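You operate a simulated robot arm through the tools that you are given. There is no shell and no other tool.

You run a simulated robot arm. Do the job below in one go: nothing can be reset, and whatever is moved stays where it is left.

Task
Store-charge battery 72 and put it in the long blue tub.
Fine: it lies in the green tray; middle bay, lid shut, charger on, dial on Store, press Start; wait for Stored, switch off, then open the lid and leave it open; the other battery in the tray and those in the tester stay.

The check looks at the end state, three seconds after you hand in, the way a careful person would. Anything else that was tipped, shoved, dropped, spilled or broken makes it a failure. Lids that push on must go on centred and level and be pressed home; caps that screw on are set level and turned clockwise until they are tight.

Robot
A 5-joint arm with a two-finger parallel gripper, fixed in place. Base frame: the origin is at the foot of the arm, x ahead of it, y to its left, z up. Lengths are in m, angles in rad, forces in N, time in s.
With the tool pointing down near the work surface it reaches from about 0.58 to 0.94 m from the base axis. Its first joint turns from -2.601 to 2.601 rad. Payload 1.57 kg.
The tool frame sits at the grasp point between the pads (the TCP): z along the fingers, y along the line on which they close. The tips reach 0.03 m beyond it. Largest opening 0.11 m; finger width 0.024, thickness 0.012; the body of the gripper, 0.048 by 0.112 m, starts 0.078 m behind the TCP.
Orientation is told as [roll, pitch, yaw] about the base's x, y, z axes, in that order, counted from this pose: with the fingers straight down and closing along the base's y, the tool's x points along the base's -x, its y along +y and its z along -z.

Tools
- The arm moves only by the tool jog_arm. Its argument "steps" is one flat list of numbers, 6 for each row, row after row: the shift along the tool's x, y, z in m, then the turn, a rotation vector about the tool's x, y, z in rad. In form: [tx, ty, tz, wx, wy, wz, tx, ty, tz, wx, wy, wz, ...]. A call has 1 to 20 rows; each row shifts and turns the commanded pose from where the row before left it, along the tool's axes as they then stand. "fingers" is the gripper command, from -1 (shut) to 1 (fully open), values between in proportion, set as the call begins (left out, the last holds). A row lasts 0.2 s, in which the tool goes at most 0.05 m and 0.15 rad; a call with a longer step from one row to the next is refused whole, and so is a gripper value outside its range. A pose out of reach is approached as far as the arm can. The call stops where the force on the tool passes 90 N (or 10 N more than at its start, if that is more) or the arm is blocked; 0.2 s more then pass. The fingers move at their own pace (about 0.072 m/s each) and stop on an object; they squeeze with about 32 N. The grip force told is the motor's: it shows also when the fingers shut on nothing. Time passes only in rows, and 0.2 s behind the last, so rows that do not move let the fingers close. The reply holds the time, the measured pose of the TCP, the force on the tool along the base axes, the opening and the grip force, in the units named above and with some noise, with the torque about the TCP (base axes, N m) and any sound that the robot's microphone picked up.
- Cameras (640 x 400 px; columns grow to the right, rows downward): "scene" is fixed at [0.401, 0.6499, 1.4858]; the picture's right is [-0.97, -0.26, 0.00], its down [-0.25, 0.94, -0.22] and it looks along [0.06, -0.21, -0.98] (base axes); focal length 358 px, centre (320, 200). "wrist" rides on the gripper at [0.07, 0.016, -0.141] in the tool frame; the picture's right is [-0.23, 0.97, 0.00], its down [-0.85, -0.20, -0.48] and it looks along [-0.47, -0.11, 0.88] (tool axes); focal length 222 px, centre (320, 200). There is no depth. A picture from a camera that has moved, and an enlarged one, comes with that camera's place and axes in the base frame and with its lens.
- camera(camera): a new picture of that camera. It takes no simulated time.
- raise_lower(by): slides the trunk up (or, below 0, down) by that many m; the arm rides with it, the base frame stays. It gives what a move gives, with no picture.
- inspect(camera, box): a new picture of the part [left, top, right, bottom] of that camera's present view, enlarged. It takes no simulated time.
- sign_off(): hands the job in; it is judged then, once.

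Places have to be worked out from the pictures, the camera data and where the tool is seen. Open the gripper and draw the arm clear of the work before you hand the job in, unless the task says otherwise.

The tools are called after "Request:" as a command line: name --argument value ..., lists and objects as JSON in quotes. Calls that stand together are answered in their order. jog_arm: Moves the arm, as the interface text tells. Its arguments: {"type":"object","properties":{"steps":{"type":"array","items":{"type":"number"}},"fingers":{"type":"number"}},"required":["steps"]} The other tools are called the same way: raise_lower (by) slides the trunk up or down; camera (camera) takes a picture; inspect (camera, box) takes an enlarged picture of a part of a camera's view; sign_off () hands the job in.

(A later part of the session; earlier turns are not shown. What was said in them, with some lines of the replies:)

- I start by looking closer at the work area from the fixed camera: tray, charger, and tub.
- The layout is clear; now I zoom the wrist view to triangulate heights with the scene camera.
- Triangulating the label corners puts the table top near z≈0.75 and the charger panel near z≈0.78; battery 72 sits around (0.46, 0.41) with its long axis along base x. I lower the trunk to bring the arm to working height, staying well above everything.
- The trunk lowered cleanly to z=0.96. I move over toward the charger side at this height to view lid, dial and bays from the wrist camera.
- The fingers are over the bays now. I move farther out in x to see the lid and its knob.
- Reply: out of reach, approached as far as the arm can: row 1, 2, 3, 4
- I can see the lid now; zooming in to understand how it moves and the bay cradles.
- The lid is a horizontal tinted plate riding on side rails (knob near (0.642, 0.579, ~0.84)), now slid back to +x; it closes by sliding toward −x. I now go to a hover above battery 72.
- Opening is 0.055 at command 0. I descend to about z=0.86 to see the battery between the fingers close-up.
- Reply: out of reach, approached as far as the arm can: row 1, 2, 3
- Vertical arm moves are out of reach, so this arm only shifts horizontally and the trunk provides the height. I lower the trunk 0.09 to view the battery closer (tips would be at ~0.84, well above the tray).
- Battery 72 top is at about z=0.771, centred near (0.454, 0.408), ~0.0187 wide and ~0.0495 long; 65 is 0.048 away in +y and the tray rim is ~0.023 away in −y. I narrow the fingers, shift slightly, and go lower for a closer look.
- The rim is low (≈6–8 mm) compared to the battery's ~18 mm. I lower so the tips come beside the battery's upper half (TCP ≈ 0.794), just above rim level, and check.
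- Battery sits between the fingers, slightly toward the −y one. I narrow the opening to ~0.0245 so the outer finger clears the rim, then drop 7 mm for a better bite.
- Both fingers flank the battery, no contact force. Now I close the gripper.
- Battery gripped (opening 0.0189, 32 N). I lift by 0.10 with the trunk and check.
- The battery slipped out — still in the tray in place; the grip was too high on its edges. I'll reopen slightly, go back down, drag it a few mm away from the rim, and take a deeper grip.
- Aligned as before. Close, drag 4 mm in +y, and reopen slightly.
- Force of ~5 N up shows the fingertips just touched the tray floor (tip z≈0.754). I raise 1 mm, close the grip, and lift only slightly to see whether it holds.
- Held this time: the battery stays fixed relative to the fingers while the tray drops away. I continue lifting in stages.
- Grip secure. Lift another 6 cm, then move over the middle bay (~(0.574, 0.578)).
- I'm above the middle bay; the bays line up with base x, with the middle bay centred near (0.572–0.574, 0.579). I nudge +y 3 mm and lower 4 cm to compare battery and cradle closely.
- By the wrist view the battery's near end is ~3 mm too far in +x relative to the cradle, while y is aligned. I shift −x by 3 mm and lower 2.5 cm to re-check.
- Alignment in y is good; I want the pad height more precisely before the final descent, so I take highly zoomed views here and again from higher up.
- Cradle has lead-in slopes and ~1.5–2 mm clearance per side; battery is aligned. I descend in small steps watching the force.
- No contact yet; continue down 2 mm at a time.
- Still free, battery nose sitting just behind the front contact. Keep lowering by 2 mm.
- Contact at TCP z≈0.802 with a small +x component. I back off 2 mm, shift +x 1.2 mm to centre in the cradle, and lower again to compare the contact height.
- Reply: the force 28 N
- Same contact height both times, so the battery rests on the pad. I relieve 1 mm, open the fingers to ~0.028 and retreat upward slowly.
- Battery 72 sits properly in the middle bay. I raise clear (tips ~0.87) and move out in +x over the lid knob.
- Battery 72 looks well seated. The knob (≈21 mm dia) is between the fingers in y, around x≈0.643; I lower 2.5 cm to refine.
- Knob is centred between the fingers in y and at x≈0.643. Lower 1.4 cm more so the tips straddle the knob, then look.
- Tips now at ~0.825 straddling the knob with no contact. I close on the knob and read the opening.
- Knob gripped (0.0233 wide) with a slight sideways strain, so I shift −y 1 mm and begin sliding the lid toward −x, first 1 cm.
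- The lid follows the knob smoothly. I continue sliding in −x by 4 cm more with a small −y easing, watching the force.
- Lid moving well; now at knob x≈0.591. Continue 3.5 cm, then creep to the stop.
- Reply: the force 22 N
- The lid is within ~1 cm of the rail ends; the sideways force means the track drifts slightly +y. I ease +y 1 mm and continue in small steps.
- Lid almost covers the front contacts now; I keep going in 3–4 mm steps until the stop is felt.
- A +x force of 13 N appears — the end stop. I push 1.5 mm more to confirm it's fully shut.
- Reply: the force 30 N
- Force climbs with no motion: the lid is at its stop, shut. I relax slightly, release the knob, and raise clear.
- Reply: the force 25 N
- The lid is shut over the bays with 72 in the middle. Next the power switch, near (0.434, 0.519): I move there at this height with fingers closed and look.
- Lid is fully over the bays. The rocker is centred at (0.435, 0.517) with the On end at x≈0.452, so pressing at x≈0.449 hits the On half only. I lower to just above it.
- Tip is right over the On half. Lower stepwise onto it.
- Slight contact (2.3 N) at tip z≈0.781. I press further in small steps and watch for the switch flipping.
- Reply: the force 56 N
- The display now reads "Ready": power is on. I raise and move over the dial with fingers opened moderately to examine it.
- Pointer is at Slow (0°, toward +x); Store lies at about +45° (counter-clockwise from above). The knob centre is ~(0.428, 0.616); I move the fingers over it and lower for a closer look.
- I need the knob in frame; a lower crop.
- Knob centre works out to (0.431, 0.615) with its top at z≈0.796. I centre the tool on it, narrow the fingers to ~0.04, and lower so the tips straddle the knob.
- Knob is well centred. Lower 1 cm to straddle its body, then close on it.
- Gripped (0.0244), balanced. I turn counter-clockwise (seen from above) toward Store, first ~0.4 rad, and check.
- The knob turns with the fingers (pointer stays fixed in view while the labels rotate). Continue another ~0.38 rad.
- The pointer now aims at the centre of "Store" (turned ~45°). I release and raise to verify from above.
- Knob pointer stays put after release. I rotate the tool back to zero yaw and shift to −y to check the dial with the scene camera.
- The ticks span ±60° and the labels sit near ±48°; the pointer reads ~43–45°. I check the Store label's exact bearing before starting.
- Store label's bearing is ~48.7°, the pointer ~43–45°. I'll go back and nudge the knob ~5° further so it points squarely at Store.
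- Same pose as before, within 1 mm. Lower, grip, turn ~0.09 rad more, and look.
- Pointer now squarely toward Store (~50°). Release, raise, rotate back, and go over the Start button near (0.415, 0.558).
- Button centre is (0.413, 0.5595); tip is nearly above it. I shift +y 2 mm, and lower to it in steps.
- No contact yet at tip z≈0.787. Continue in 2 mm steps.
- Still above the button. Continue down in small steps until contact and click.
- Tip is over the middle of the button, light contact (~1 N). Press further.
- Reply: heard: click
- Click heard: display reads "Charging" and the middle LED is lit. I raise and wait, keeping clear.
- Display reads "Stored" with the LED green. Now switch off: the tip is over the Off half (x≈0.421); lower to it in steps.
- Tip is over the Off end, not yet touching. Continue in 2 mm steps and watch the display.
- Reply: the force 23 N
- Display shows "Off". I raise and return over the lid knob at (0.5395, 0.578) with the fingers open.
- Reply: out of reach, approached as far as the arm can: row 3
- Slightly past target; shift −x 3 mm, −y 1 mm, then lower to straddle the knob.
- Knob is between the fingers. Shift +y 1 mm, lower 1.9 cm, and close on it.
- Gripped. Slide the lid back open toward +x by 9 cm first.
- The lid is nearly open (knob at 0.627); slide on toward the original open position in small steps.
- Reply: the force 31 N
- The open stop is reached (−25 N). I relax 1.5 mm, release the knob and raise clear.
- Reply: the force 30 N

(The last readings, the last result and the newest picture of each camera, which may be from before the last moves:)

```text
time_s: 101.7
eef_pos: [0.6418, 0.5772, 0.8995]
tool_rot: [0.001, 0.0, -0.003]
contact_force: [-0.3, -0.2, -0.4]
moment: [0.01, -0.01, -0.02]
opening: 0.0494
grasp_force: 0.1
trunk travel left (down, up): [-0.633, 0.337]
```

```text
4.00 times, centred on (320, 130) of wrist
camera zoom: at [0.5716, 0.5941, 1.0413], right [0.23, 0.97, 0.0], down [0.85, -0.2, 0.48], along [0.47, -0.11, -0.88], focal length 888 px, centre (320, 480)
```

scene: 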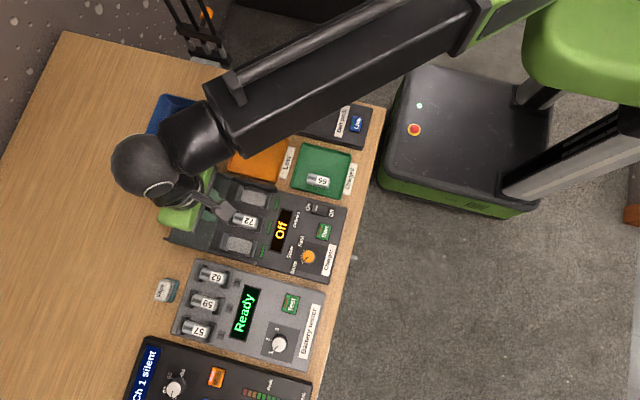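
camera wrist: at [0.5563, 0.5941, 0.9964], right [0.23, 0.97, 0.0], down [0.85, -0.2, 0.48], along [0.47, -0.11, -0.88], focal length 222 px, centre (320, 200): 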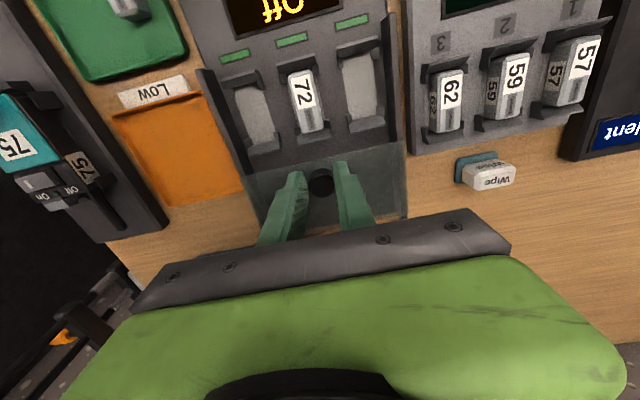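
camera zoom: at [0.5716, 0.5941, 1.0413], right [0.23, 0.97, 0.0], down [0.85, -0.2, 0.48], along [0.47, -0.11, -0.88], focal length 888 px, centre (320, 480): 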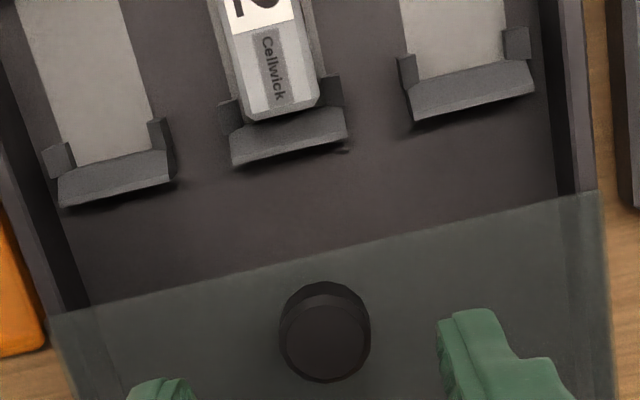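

Lid is open. I go back to the middle bay with fingers at ~0.028 and descend around battery 72.

Request:
jog_arm --steps '[0.035, 0.0005, 0, 0, 0, 0, 0.035, 0.0007, 0, 0, 0, 0, 0, 0, 0, 0, 0, 0, 0, 0, 0, 0, 0, 0]' --fingers -0.47

Request:
raise_lower --by -0.06

Request:
inspect --camera "wrist" --box '[250, 110, 410, 210]'

```text
time_s: 102.7
eef_pos: [0.5722, 0.5785, 0.8997]
tool_rot: [0.001, 0.0, -0.003]
contact_force: [-0.7, -0.5, -0.4]
moment: [-0.04, -0.04, -0.01]
opening: 0.0291
grasp_force: 0.1
trunk travel left (down, up): [-0.633, 0.337]
```

```text
time_s: 103.7
eef_pos: [0.5718, 0.5783, 0.8415]
tool_rot: [0.001, -0.001, -0.002]
contact_force: [0.0, -1.0, -0.2]
moment: [0.01, 0.02, 0.0]
opening: 0.0294
grasp_force: 0.0
trunk travel left (down, up): [-0.573, 0.397]
```

```text
4.00 times, centred on (330, 160) of wrist
camera zoom: at [0.5008, 0.5948, 0.9814], right [0.23, 0.97, 0.0], down [0.85, -0.2, 0.48], along [0.47, -0.11, -0.88], focal length 888 px, centre (280, 360)
```

zoom: 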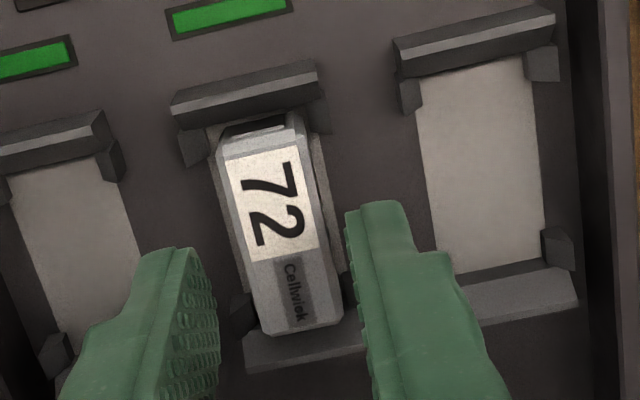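

Aligned. Lower 3.6 cm, then ease the last millimetres to the grip height used before (~0.8025).

Request:
raise_lower --by -0.036

Request:
raise_lower --by -0.0025

Request:
inspect --camera "wrist" --box '[250, 110, 410, 210]'

```text
time_s: 104.5
eef_pos: [0.5709, 0.5784, 0.8042]
tool_rot: [0.0, -0.001, -0.002]
contact_force: [1.0, -0.3, 0.2]
moment: [0.01, 0.01, 0.01]
opening: 0.029
grasp_force: 0.1
trunk travel left (down, up): [-0.537, 0.433]
```

```text
time_s: 105.0
eef_pos: [0.571, 0.5777, 0.8014]
tool_rot: [-0.001, 0.0, -0.002]
contact_force: [2.7, 1.7, 7.2]
moment: [-0.07, 0.03, 0.02]
opening: 0.0284
grasp_force: 0.0
trunk travel left (down, up): [-0.535, 0.435]
```

```text
4.00 times, centred on (330, 160) of wrist
camera zoom: at [0.5007, 0.5946, 0.9433], right [0.23, 0.97, 0.0], down [0.85, -0.2, 0.48], along [0.47, -0.11, -0.88], focal length 888 px, centre (280, 360)
```

zoom: 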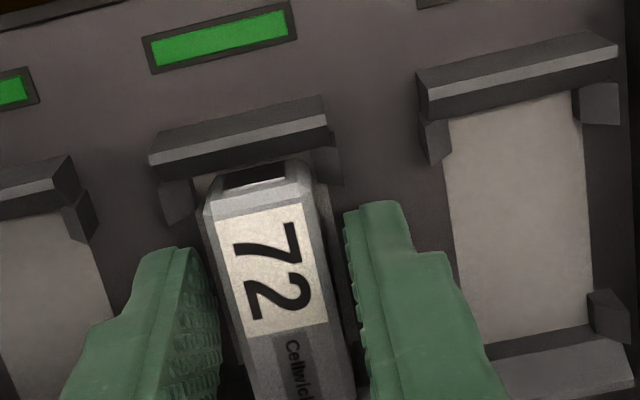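

Tips touch the charger floor lightly (7 N). I raise 1 mm, close on the battery, and lift gently.

Request:
raise_lower --by 0.001

Request:
jog_arm --steps '[0, 0, 0, 0, 0, 0, 0, 0, 0, 0, 0, 0, 0, 0, 0, 0, 0, 0, 0, 0, 0, 0, 0, 0, 0, 0, 0, 0, 0, 0]' --fingers -1

Request:
raise_lower --by 0.01

Request:
inspect --camera "wrist" --box '[250, 110, 410, 210]'

```text
time_s: 105.5
eef_pos: [0.571, 0.5779, 0.8018]
tool_rot: [0.0, 0.002, -0.001]
contact_force: [0.3, 0.1, 0.4]
moment: [-0.01, 0.03, 0.02]
opening: 0.0291
grasp_force: 0.1
trunk travel left (down, up): [-0.536, 0.434]
```

```text
time_s: 106.7
eef_pos: [0.5717, 0.5794, 0.8026]
tool_rot: [0.002, 0.001, -0.001]
contact_force: [-0.2, 0.6, -0.2]
moment: [-0.01, -0.01, 0.02]
opening: 0.0188
grasp_force: 32.3
trunk travel left (down, up): [-0.536, 0.434]
```

```text
time_s: 107.3
eef_pos: [0.571, 0.5787, 0.8124]
tool_rot: [0.0, 0.0, -0.001]
contact_force: [0.6, -0.6, 0.1]
moment: [0.0, -0.02, 0.01]
opening: 0.0191
grasp_force: 32.3
trunk travel left (down, up): [-0.546, 0.424]
```

```text
4.00 times, centred on (330, 160) of wrist
camera zoom: at [0.5007, 0.5951, 0.9539], right [0.23, 0.97, 0.0], down [0.85, -0.2, 0.48], along [0.47, -0.11, -0.88], focal length 888 px, centre (280, 360)
```

zoom: 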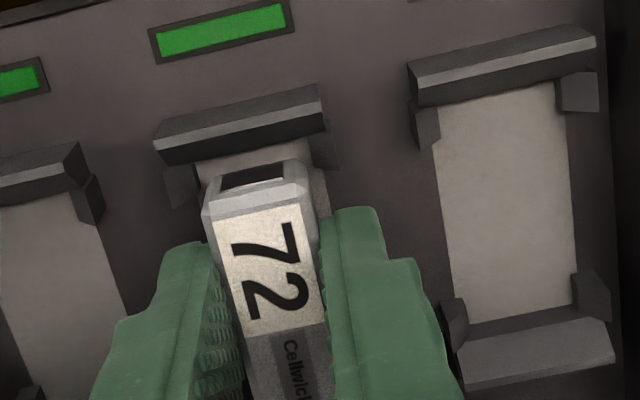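

Battery is held. Lift in stages to z≈0.90, then head for the blue tub (rim spans x≈0.735–0.82, y≈0.37–0.53).

Request:
raise_lower --by 0.03

Request:
raise_lower --by 0.06

Request:
jog_arm --steps '[-0.02, -0.013, 0, 0, 0, 0, -0.02, -0.013, 0, 0, 0, 0, -0.02, -0.013, 0, 0, 0, 0, -0.02, -0.013, 0, 0, 0, 0, -0.02, -0.013, 0, 0, 0, 0, -0.02, -0.013, 0, 0, 0, 0, -0.02, -0.013, 0, 0, 0, 0, -0.02, -0.013, 0, 0, 0, 0, -0.02, -0.013, 0, 0, 0, 0, -0.02, -0.013, 0, 0, 0, 0, 0, 0, 0, 0, 0, 0]'

Request:
camera --camera "wrist"

Request:
camera --camera "scene"

```text
time_s: 108.0
eef_pos: [0.5698, 0.5792, 0.8422]
tool_rot: [0.001, 0.0, 0.001]
contact_force: [-0.4, 0.0, -0.7]
moment: [0.03, 0.04, 0.01]
opening: 0.0191
grasp_force: 32.3
trunk travel left (down, up): [-0.576, 0.394]
```

```text
time_s: 109.0
eef_pos: [0.5716, 0.5783, 0.9014]
tool_rot: [-0.001, -0.001, 0.0]
contact_force: [-0.4, 0.3, -1.2]
moment: [0.01, -0.02, 0.0]
opening: 0.0189
grasp_force: 31.9
trunk travel left (down, up): [-0.636, 0.334]
```

```text
time_s: 111.5
eef_pos: [0.771, 0.4497, 0.9017]
tool_rot: [0.0, 0.0, -0.001]
contact_force: [-0.2, -0.1, 0.0]
moment: [-0.02, 0.03, -0.03]
opening: 0.0187
grasp_force: 32.2
trunk travel left (down, up): [-0.636, 0.334]
```

```text
taken
camera wrist: at [0.7005, 0.4656, 1.0439], right [0.23, 0.97, 0.0], down [0.85, -0.2, 0.48], along [0.47, -0.11, -0.88], focal length 222 px, centre (320, 200)
```

wrist: 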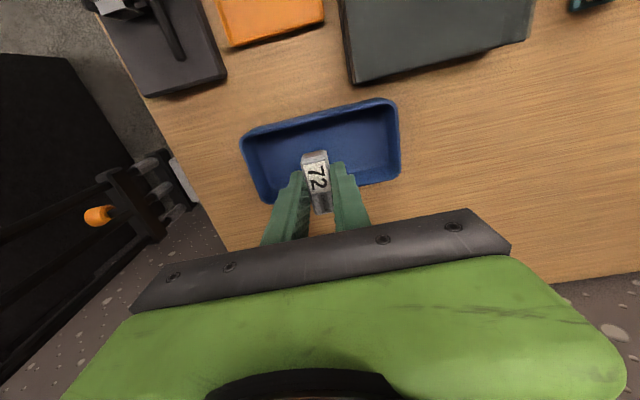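

```text
taken
```

scene: 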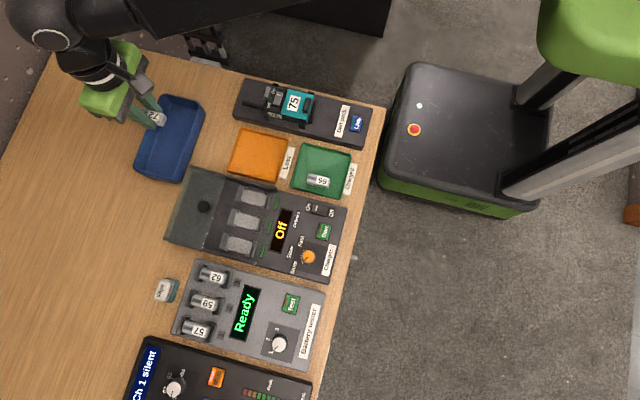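

The battery is centred over the tub. I nudge +x 3 mm and lower into it.

Request:
jog_arm --steps '[-0.003, 0.001, 0, 0, 0, 0, 0, 0, 0, 0, 0, 0]'

Request:
raise_lower --by -0.07

Request:
inspect --camera "wrist" --box '[200, 60, 440, 210]'

Request:
inspect --camera "scene" --box '[90, 60, 250, 200]'

```text
time_s: 112.0
eef_pos: [0.7724, 0.4507, 0.9027]
tool_rot: [-0.001, 0.001, -0.001]
contact_force: [-0.2, 0.3, 0.6]
moment: [0.01, 0.01, 0.02]
opening: 0.0191
grasp_force: 32.6
trunk travel left (down, up): [-0.636, 0.334]
```

```text
time_s: 113.1
eef_pos: [0.7723, 0.4497, 0.8328]
tool_rot: [-0.001, 0.0, -0.001]
contact_force: [-0.6, 0.6, -0.4]
moment: [0.0, -0.03, -0.01]
opening: 0.0189
grasp_force: 32.1
trunk travel left (down, up): [-0.566, 0.404]
```

```text
2.67 times, centred on (320, 135) of wrist
camera zoom: at [0.7029, 0.4665, 0.9739], right [0.23, 0.97, 0.0], down [0.85, -0.2, 0.48], along [0.47, -0.11, -0.88], focal length 592 px, centre (320, 373)
```

zoom: 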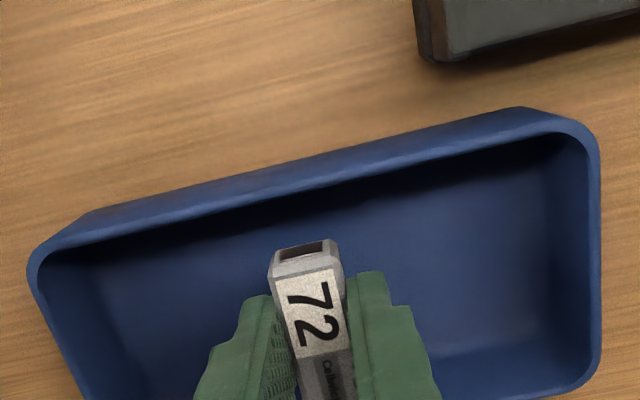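

```text
2.86 times, centred on (170, 130) of scene
camera zoom: at [0.401, 0.6499, 1.4858], right [-0.97, -0.26, 0.0], down [-0.25, 0.94, -0.22], along [0.06, -0.21, -0.98], focal length 1024 px, centre (749, 400)
```

zoom: 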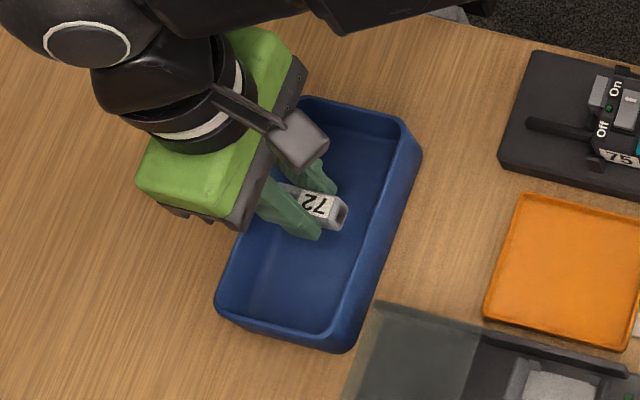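

Battery is well inside the tub outline. Lower in further steps to the floor.

Request:
raise_lower --by -0.035

Request:
raise_lower --by -0.007

Request:
raise_lower --by -0.003

Request:
inspect --camera "wrist" --box '[200, 70, 440, 220]'

```text
time_s: 113.9
eef_pos: [0.7732, 0.4503, 0.798]
tool_rot: [0.0, 0.001, -0.002]
contact_force: [-0.3, -0.4, 0.2]
moment: [-0.02, 0.02, -0.01]
opening: 0.0191
grasp_force: 32.3
trunk travel left (down, up): [-0.531, 0.439]
```

```text
time_s: 114.5
eef_pos: [0.7717, 0.4498, 0.7896]
tool_rot: [-0.001, 0.0, -0.002]
contact_force: [0.2, 0.1, -0.3]
moment: [0.01, -0.01, 0.01]
opening: 0.0189
grasp_force: 31.9
trunk travel left (down, up): [-0.524, 0.446]
```

```text
time_s: 115.0
eef_pos: [0.7734, 0.45, 0.7876]
tool_rot: [-0.001, 0.001, -0.001]
contact_force: [0.3, -1.0, -0.9]
moment: [0.01, 0.03, 0.02]
opening: 0.0188
grasp_force: 32.2
trunk travel left (down, up): [-0.521, 0.449]
```

```text
2.67 times, centred on (320, 145) of wrist
camera zoom: at [0.7029, 0.4665, 0.9289], right [0.23, 0.97, 0.0], down [0.85, -0.2, 0.48], along [0.47, -0.11, -0.88], focal length 592 px, centre (320, 347)
```

zoom: 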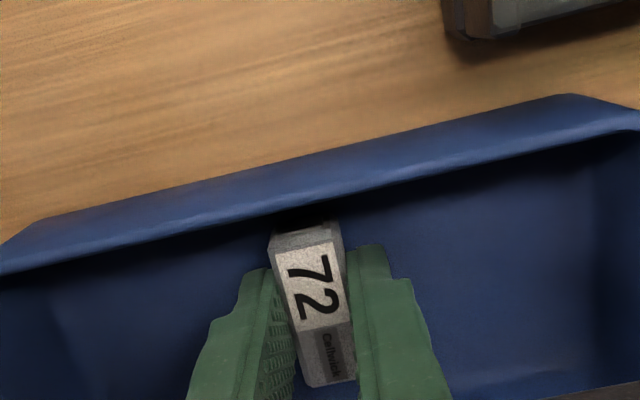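

Just above the floor. Two more small steps to contact.

Request:
raise_lower --by -0.002

Request:
raise_lower --by -0.0015

```text
time_s: 115.5
eef_pos: [0.7729, 0.4493, 0.7845]
tool_rot: [-0.001, -0.001, -0.002]
contact_force: [-0.3, 0.0, -1.0]
moment: [-0.02, 0.05, 0.01]
opening: 0.0188
grasp_force: 31.8
trunk travel left (down, up): [-0.519, 0.451]
```

```text
time_s: 116.0
eef_pos: [0.7726, 0.45, 0.7855]
tool_rot: [-0.001, -0.001, -0.003]
contact_force: [3.5, 2.0, 14.5]
moment: [0.09, -0.06, 0.03]
opening: 0.0189
grasp_force: 31.4
trunk travel left (down, up): [-0.517, 0.453]
```

Contact with the tub floor (14.5 N). I relieve 1 mm, open the fingers moderately, and raise out.

Request:
raise_lower --by 0.001

Request:
jog_arm --steps '[0, 0, 0, 0, 0, 0, 0, 0, 0, 0, 0, 0, 0, 0, 0, 0, 0, 0]' --fingers -0.4

Request:
raise_lower --by 0.12

Request:
inspect --camera "wrist" --box '[200, 70, 440, 220]'

Request:
camera --camera "scene"

```text
time_s: 116.5
eef_pos: [0.7726, 0.4498, 0.7849]
tool_rot: [0.0, 0.001, 0.0]
contact_force: [0.7, 0.7, 5.4]
moment: [-0.01, -0.01, -0.01]
opening: 0.0189
grasp_force: 32.2
trunk travel left (down, up): [-0.518, 0.452]
```

```text
time_s: 117.3
eef_pos: [0.7732, 0.4504, 0.7857]
tool_rot: [0.001, 0.001, -0.002]
contact_force: [-0.5, -0.2, 0.8]
moment: [0.02, -0.03, 0.01]
opening: 0.0331
grasp_force: 0.0
trunk travel left (down, up): [-0.518, 0.452]
```

```text
time_s: 118.8
eef_pos: [0.7729, 0.4505, 0.9057]
tool_rot: [0.002, 0.001, -0.002]
contact_force: [1.0, 0.0, 0.9]
moment: [-0.05, 0.0, 0.02]
opening: 0.0329
grasp_force: 0.0
trunk travel left (down, up): [-0.638, 0.332]
```

```text
2.67 times, centred on (320, 145) of wrist
camera zoom: at [0.7029, 0.4666, 1.0463], right [0.23, 0.97, 0.0], down [0.85, -0.2, 0.48], along [0.47, -0.11, -0.88], focal length 592 px, centre (320, 347)
```

zoom: 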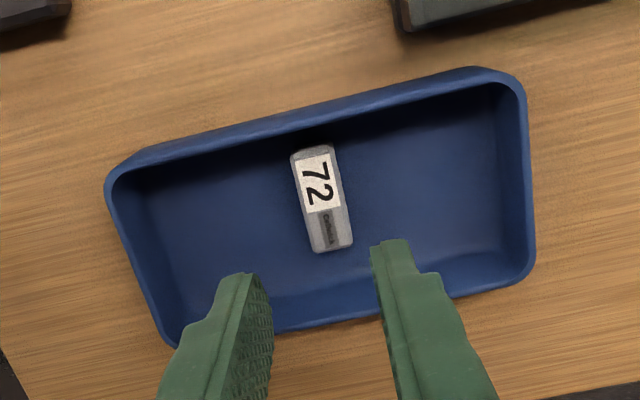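

```text
taken
```

scene: 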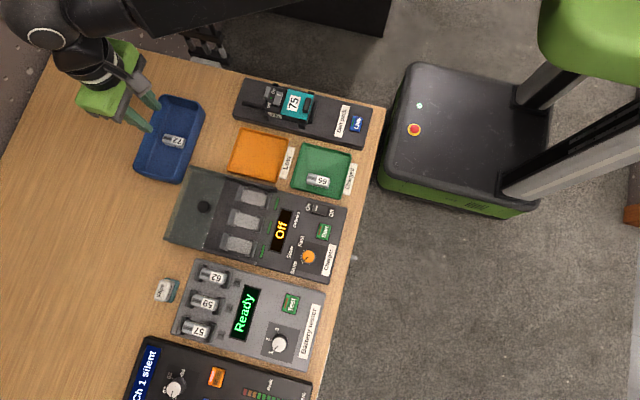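

Battery 72 lies flat in the blue tub; the lid is open, display Off. I raise the trunk and retract the arm to its starting area with the gripper open.

Request:
raise_lower --by 0.2

Request:
jog_arm --steps '[0.04, 0, 0, 0, 0, 0, 0.04, 0, 0, 0, 0, 0, 0.04, 0, 0, 0, 0, 0, 0.04, 0, 0, 0, 0, 0, 0.04, 0, 0, 0, 0, 0, 0.04, 0, 0, 0, 0, 0, 0.04, 0, 0, 0, 0, 0, 0.04, 0, 0, 0, 0, 0, 0.04, 0, 0, 0, 0, 0, 0.038, 0.005, 0, 0, 0, 0, 0, 0, 0, 0, 0, 0]' --fingers 1

Request:
camera --camera "scene"

Request:
inspect --camera "scene" --box '[150, 150, 374, 290]'

Request:
inspect --camera "scene" --box '[100, 70, 260, 210]'

Request:
inspect --camera "scene" --box '[270, 130, 370, 200]'

```text
time_s: 121.0
eef_pos: [0.7731, 0.4507, 1.104]
tool_rot: [0.0, 0.001, -0.002]
contact_force: [0.5, 0.1, 0.1]
moment: [-0.02, 0.03, 0.0]
opening: 0.0328
grasp_force: 0.1
trunk travel left (down, up): [-0.838, 0.132]
```

```text
time_s: 123.4
eef_pos: [0.3755, 0.4576, 1.1045]
tool_rot: [-0.002, -0.001, -0.003]
contact_force: [0.5, -0.5, -0.4]
moment: [-0.02, 0.02, -0.01]
opening: 0.1099
grasp_force: 0.1
trunk travel left (down, up): [-0.838, 0.132]
```

```text
taken
```

scene: 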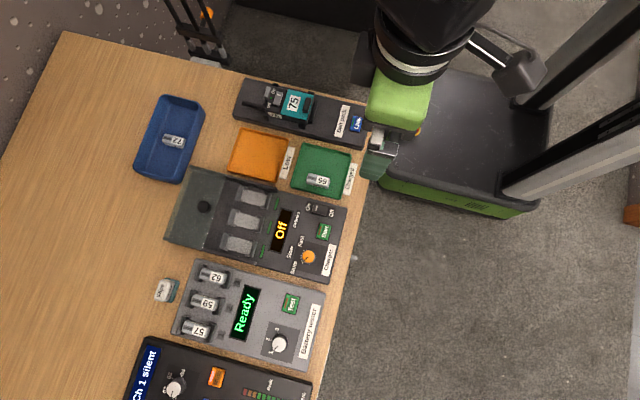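

```text
2.86 times, centred on (262, 220) of scene
camera zoom: at [0.401, 0.6499, 1.4858], right [-0.97, -0.26, 0.0], down [-0.25, 0.94, -0.22], along [0.06, -0.21, -0.98], focal length 1024 px, centre (486, 143)
```

zoom: 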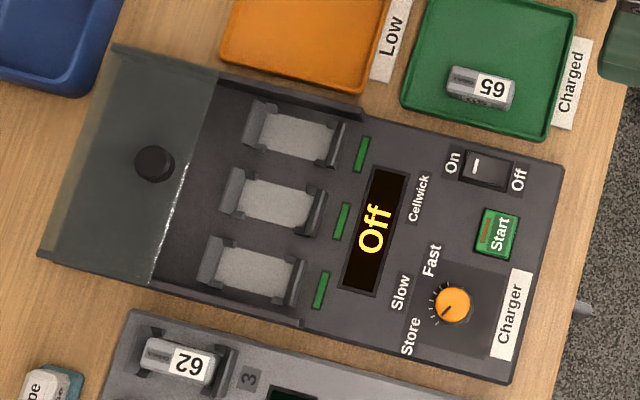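

```text
2.86 times, centred on (180, 140) of scene
camera zoom: at [0.401, 0.6499, 1.4858], right [-0.97, -0.26, 0.0], down [-0.25, 0.94, -0.22], along [0.06, -0.21, -0.98], focal length 1024 px, centre (720, 371)
```

zoom: 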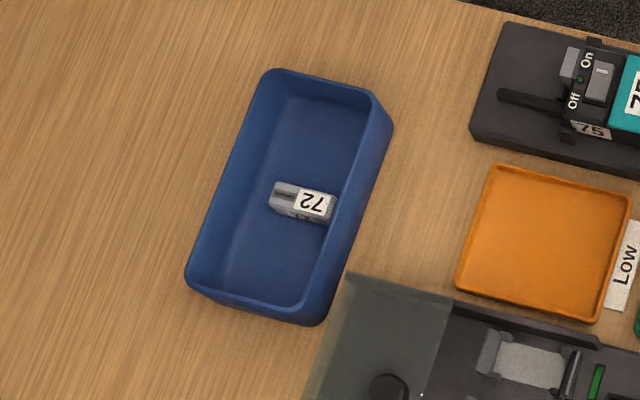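

```text
5.71 times, centred on (320, 165) of scene
camera zoom: at [0.401, 0.6499, 1.4858], right [-0.97, -0.26, 0.0], down [-0.25, 0.94, -0.22], along [0.06, -0.21, -0.98], focal length 2047 px, centre (320, 400)
```

zoom: 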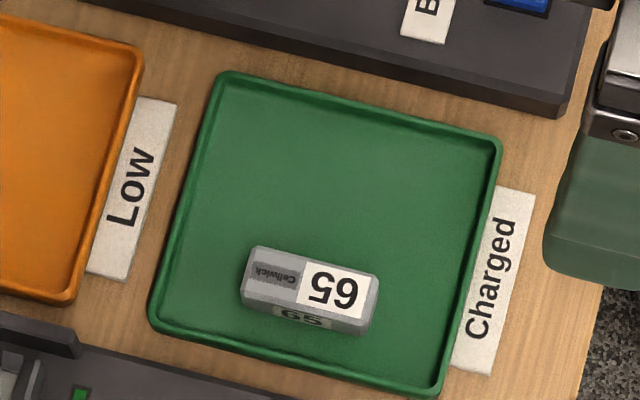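

Everything matches the goal: 72 lies in the blue tub after "Stored", the charger is off, its lid is fully open, and battery 65 and the tester batteries are untouched. The arm is clear with the gripper open, so I hand in.

Request:
sign_off

```text
The job is handed in.
```

Battery 72 has been store-charged and is lying flat in the long blue tub; I've handed the job in.

- **Charging:** I put it in the middle bay and shut the lid. I then switched the charger on, set the dial to Store and pressed Start. The display went from "Charging" to "Stored".
- **Afterwards:** I switched the charger off (the display reads "Off"). I then slid the lid back to its stop and left it open.
- **Other items:** In the last pictures, battery 65 in the tray and batteries 57, 59 and 62 in the tester are where they started.
- **One slip:** My first grip on 72 in the green tray failed and it stayed in the tray. I moved it about 4 mm within the tray to get a deeper hold, and nothing else was touched.

The arm is back near its starting position with the gripper open.
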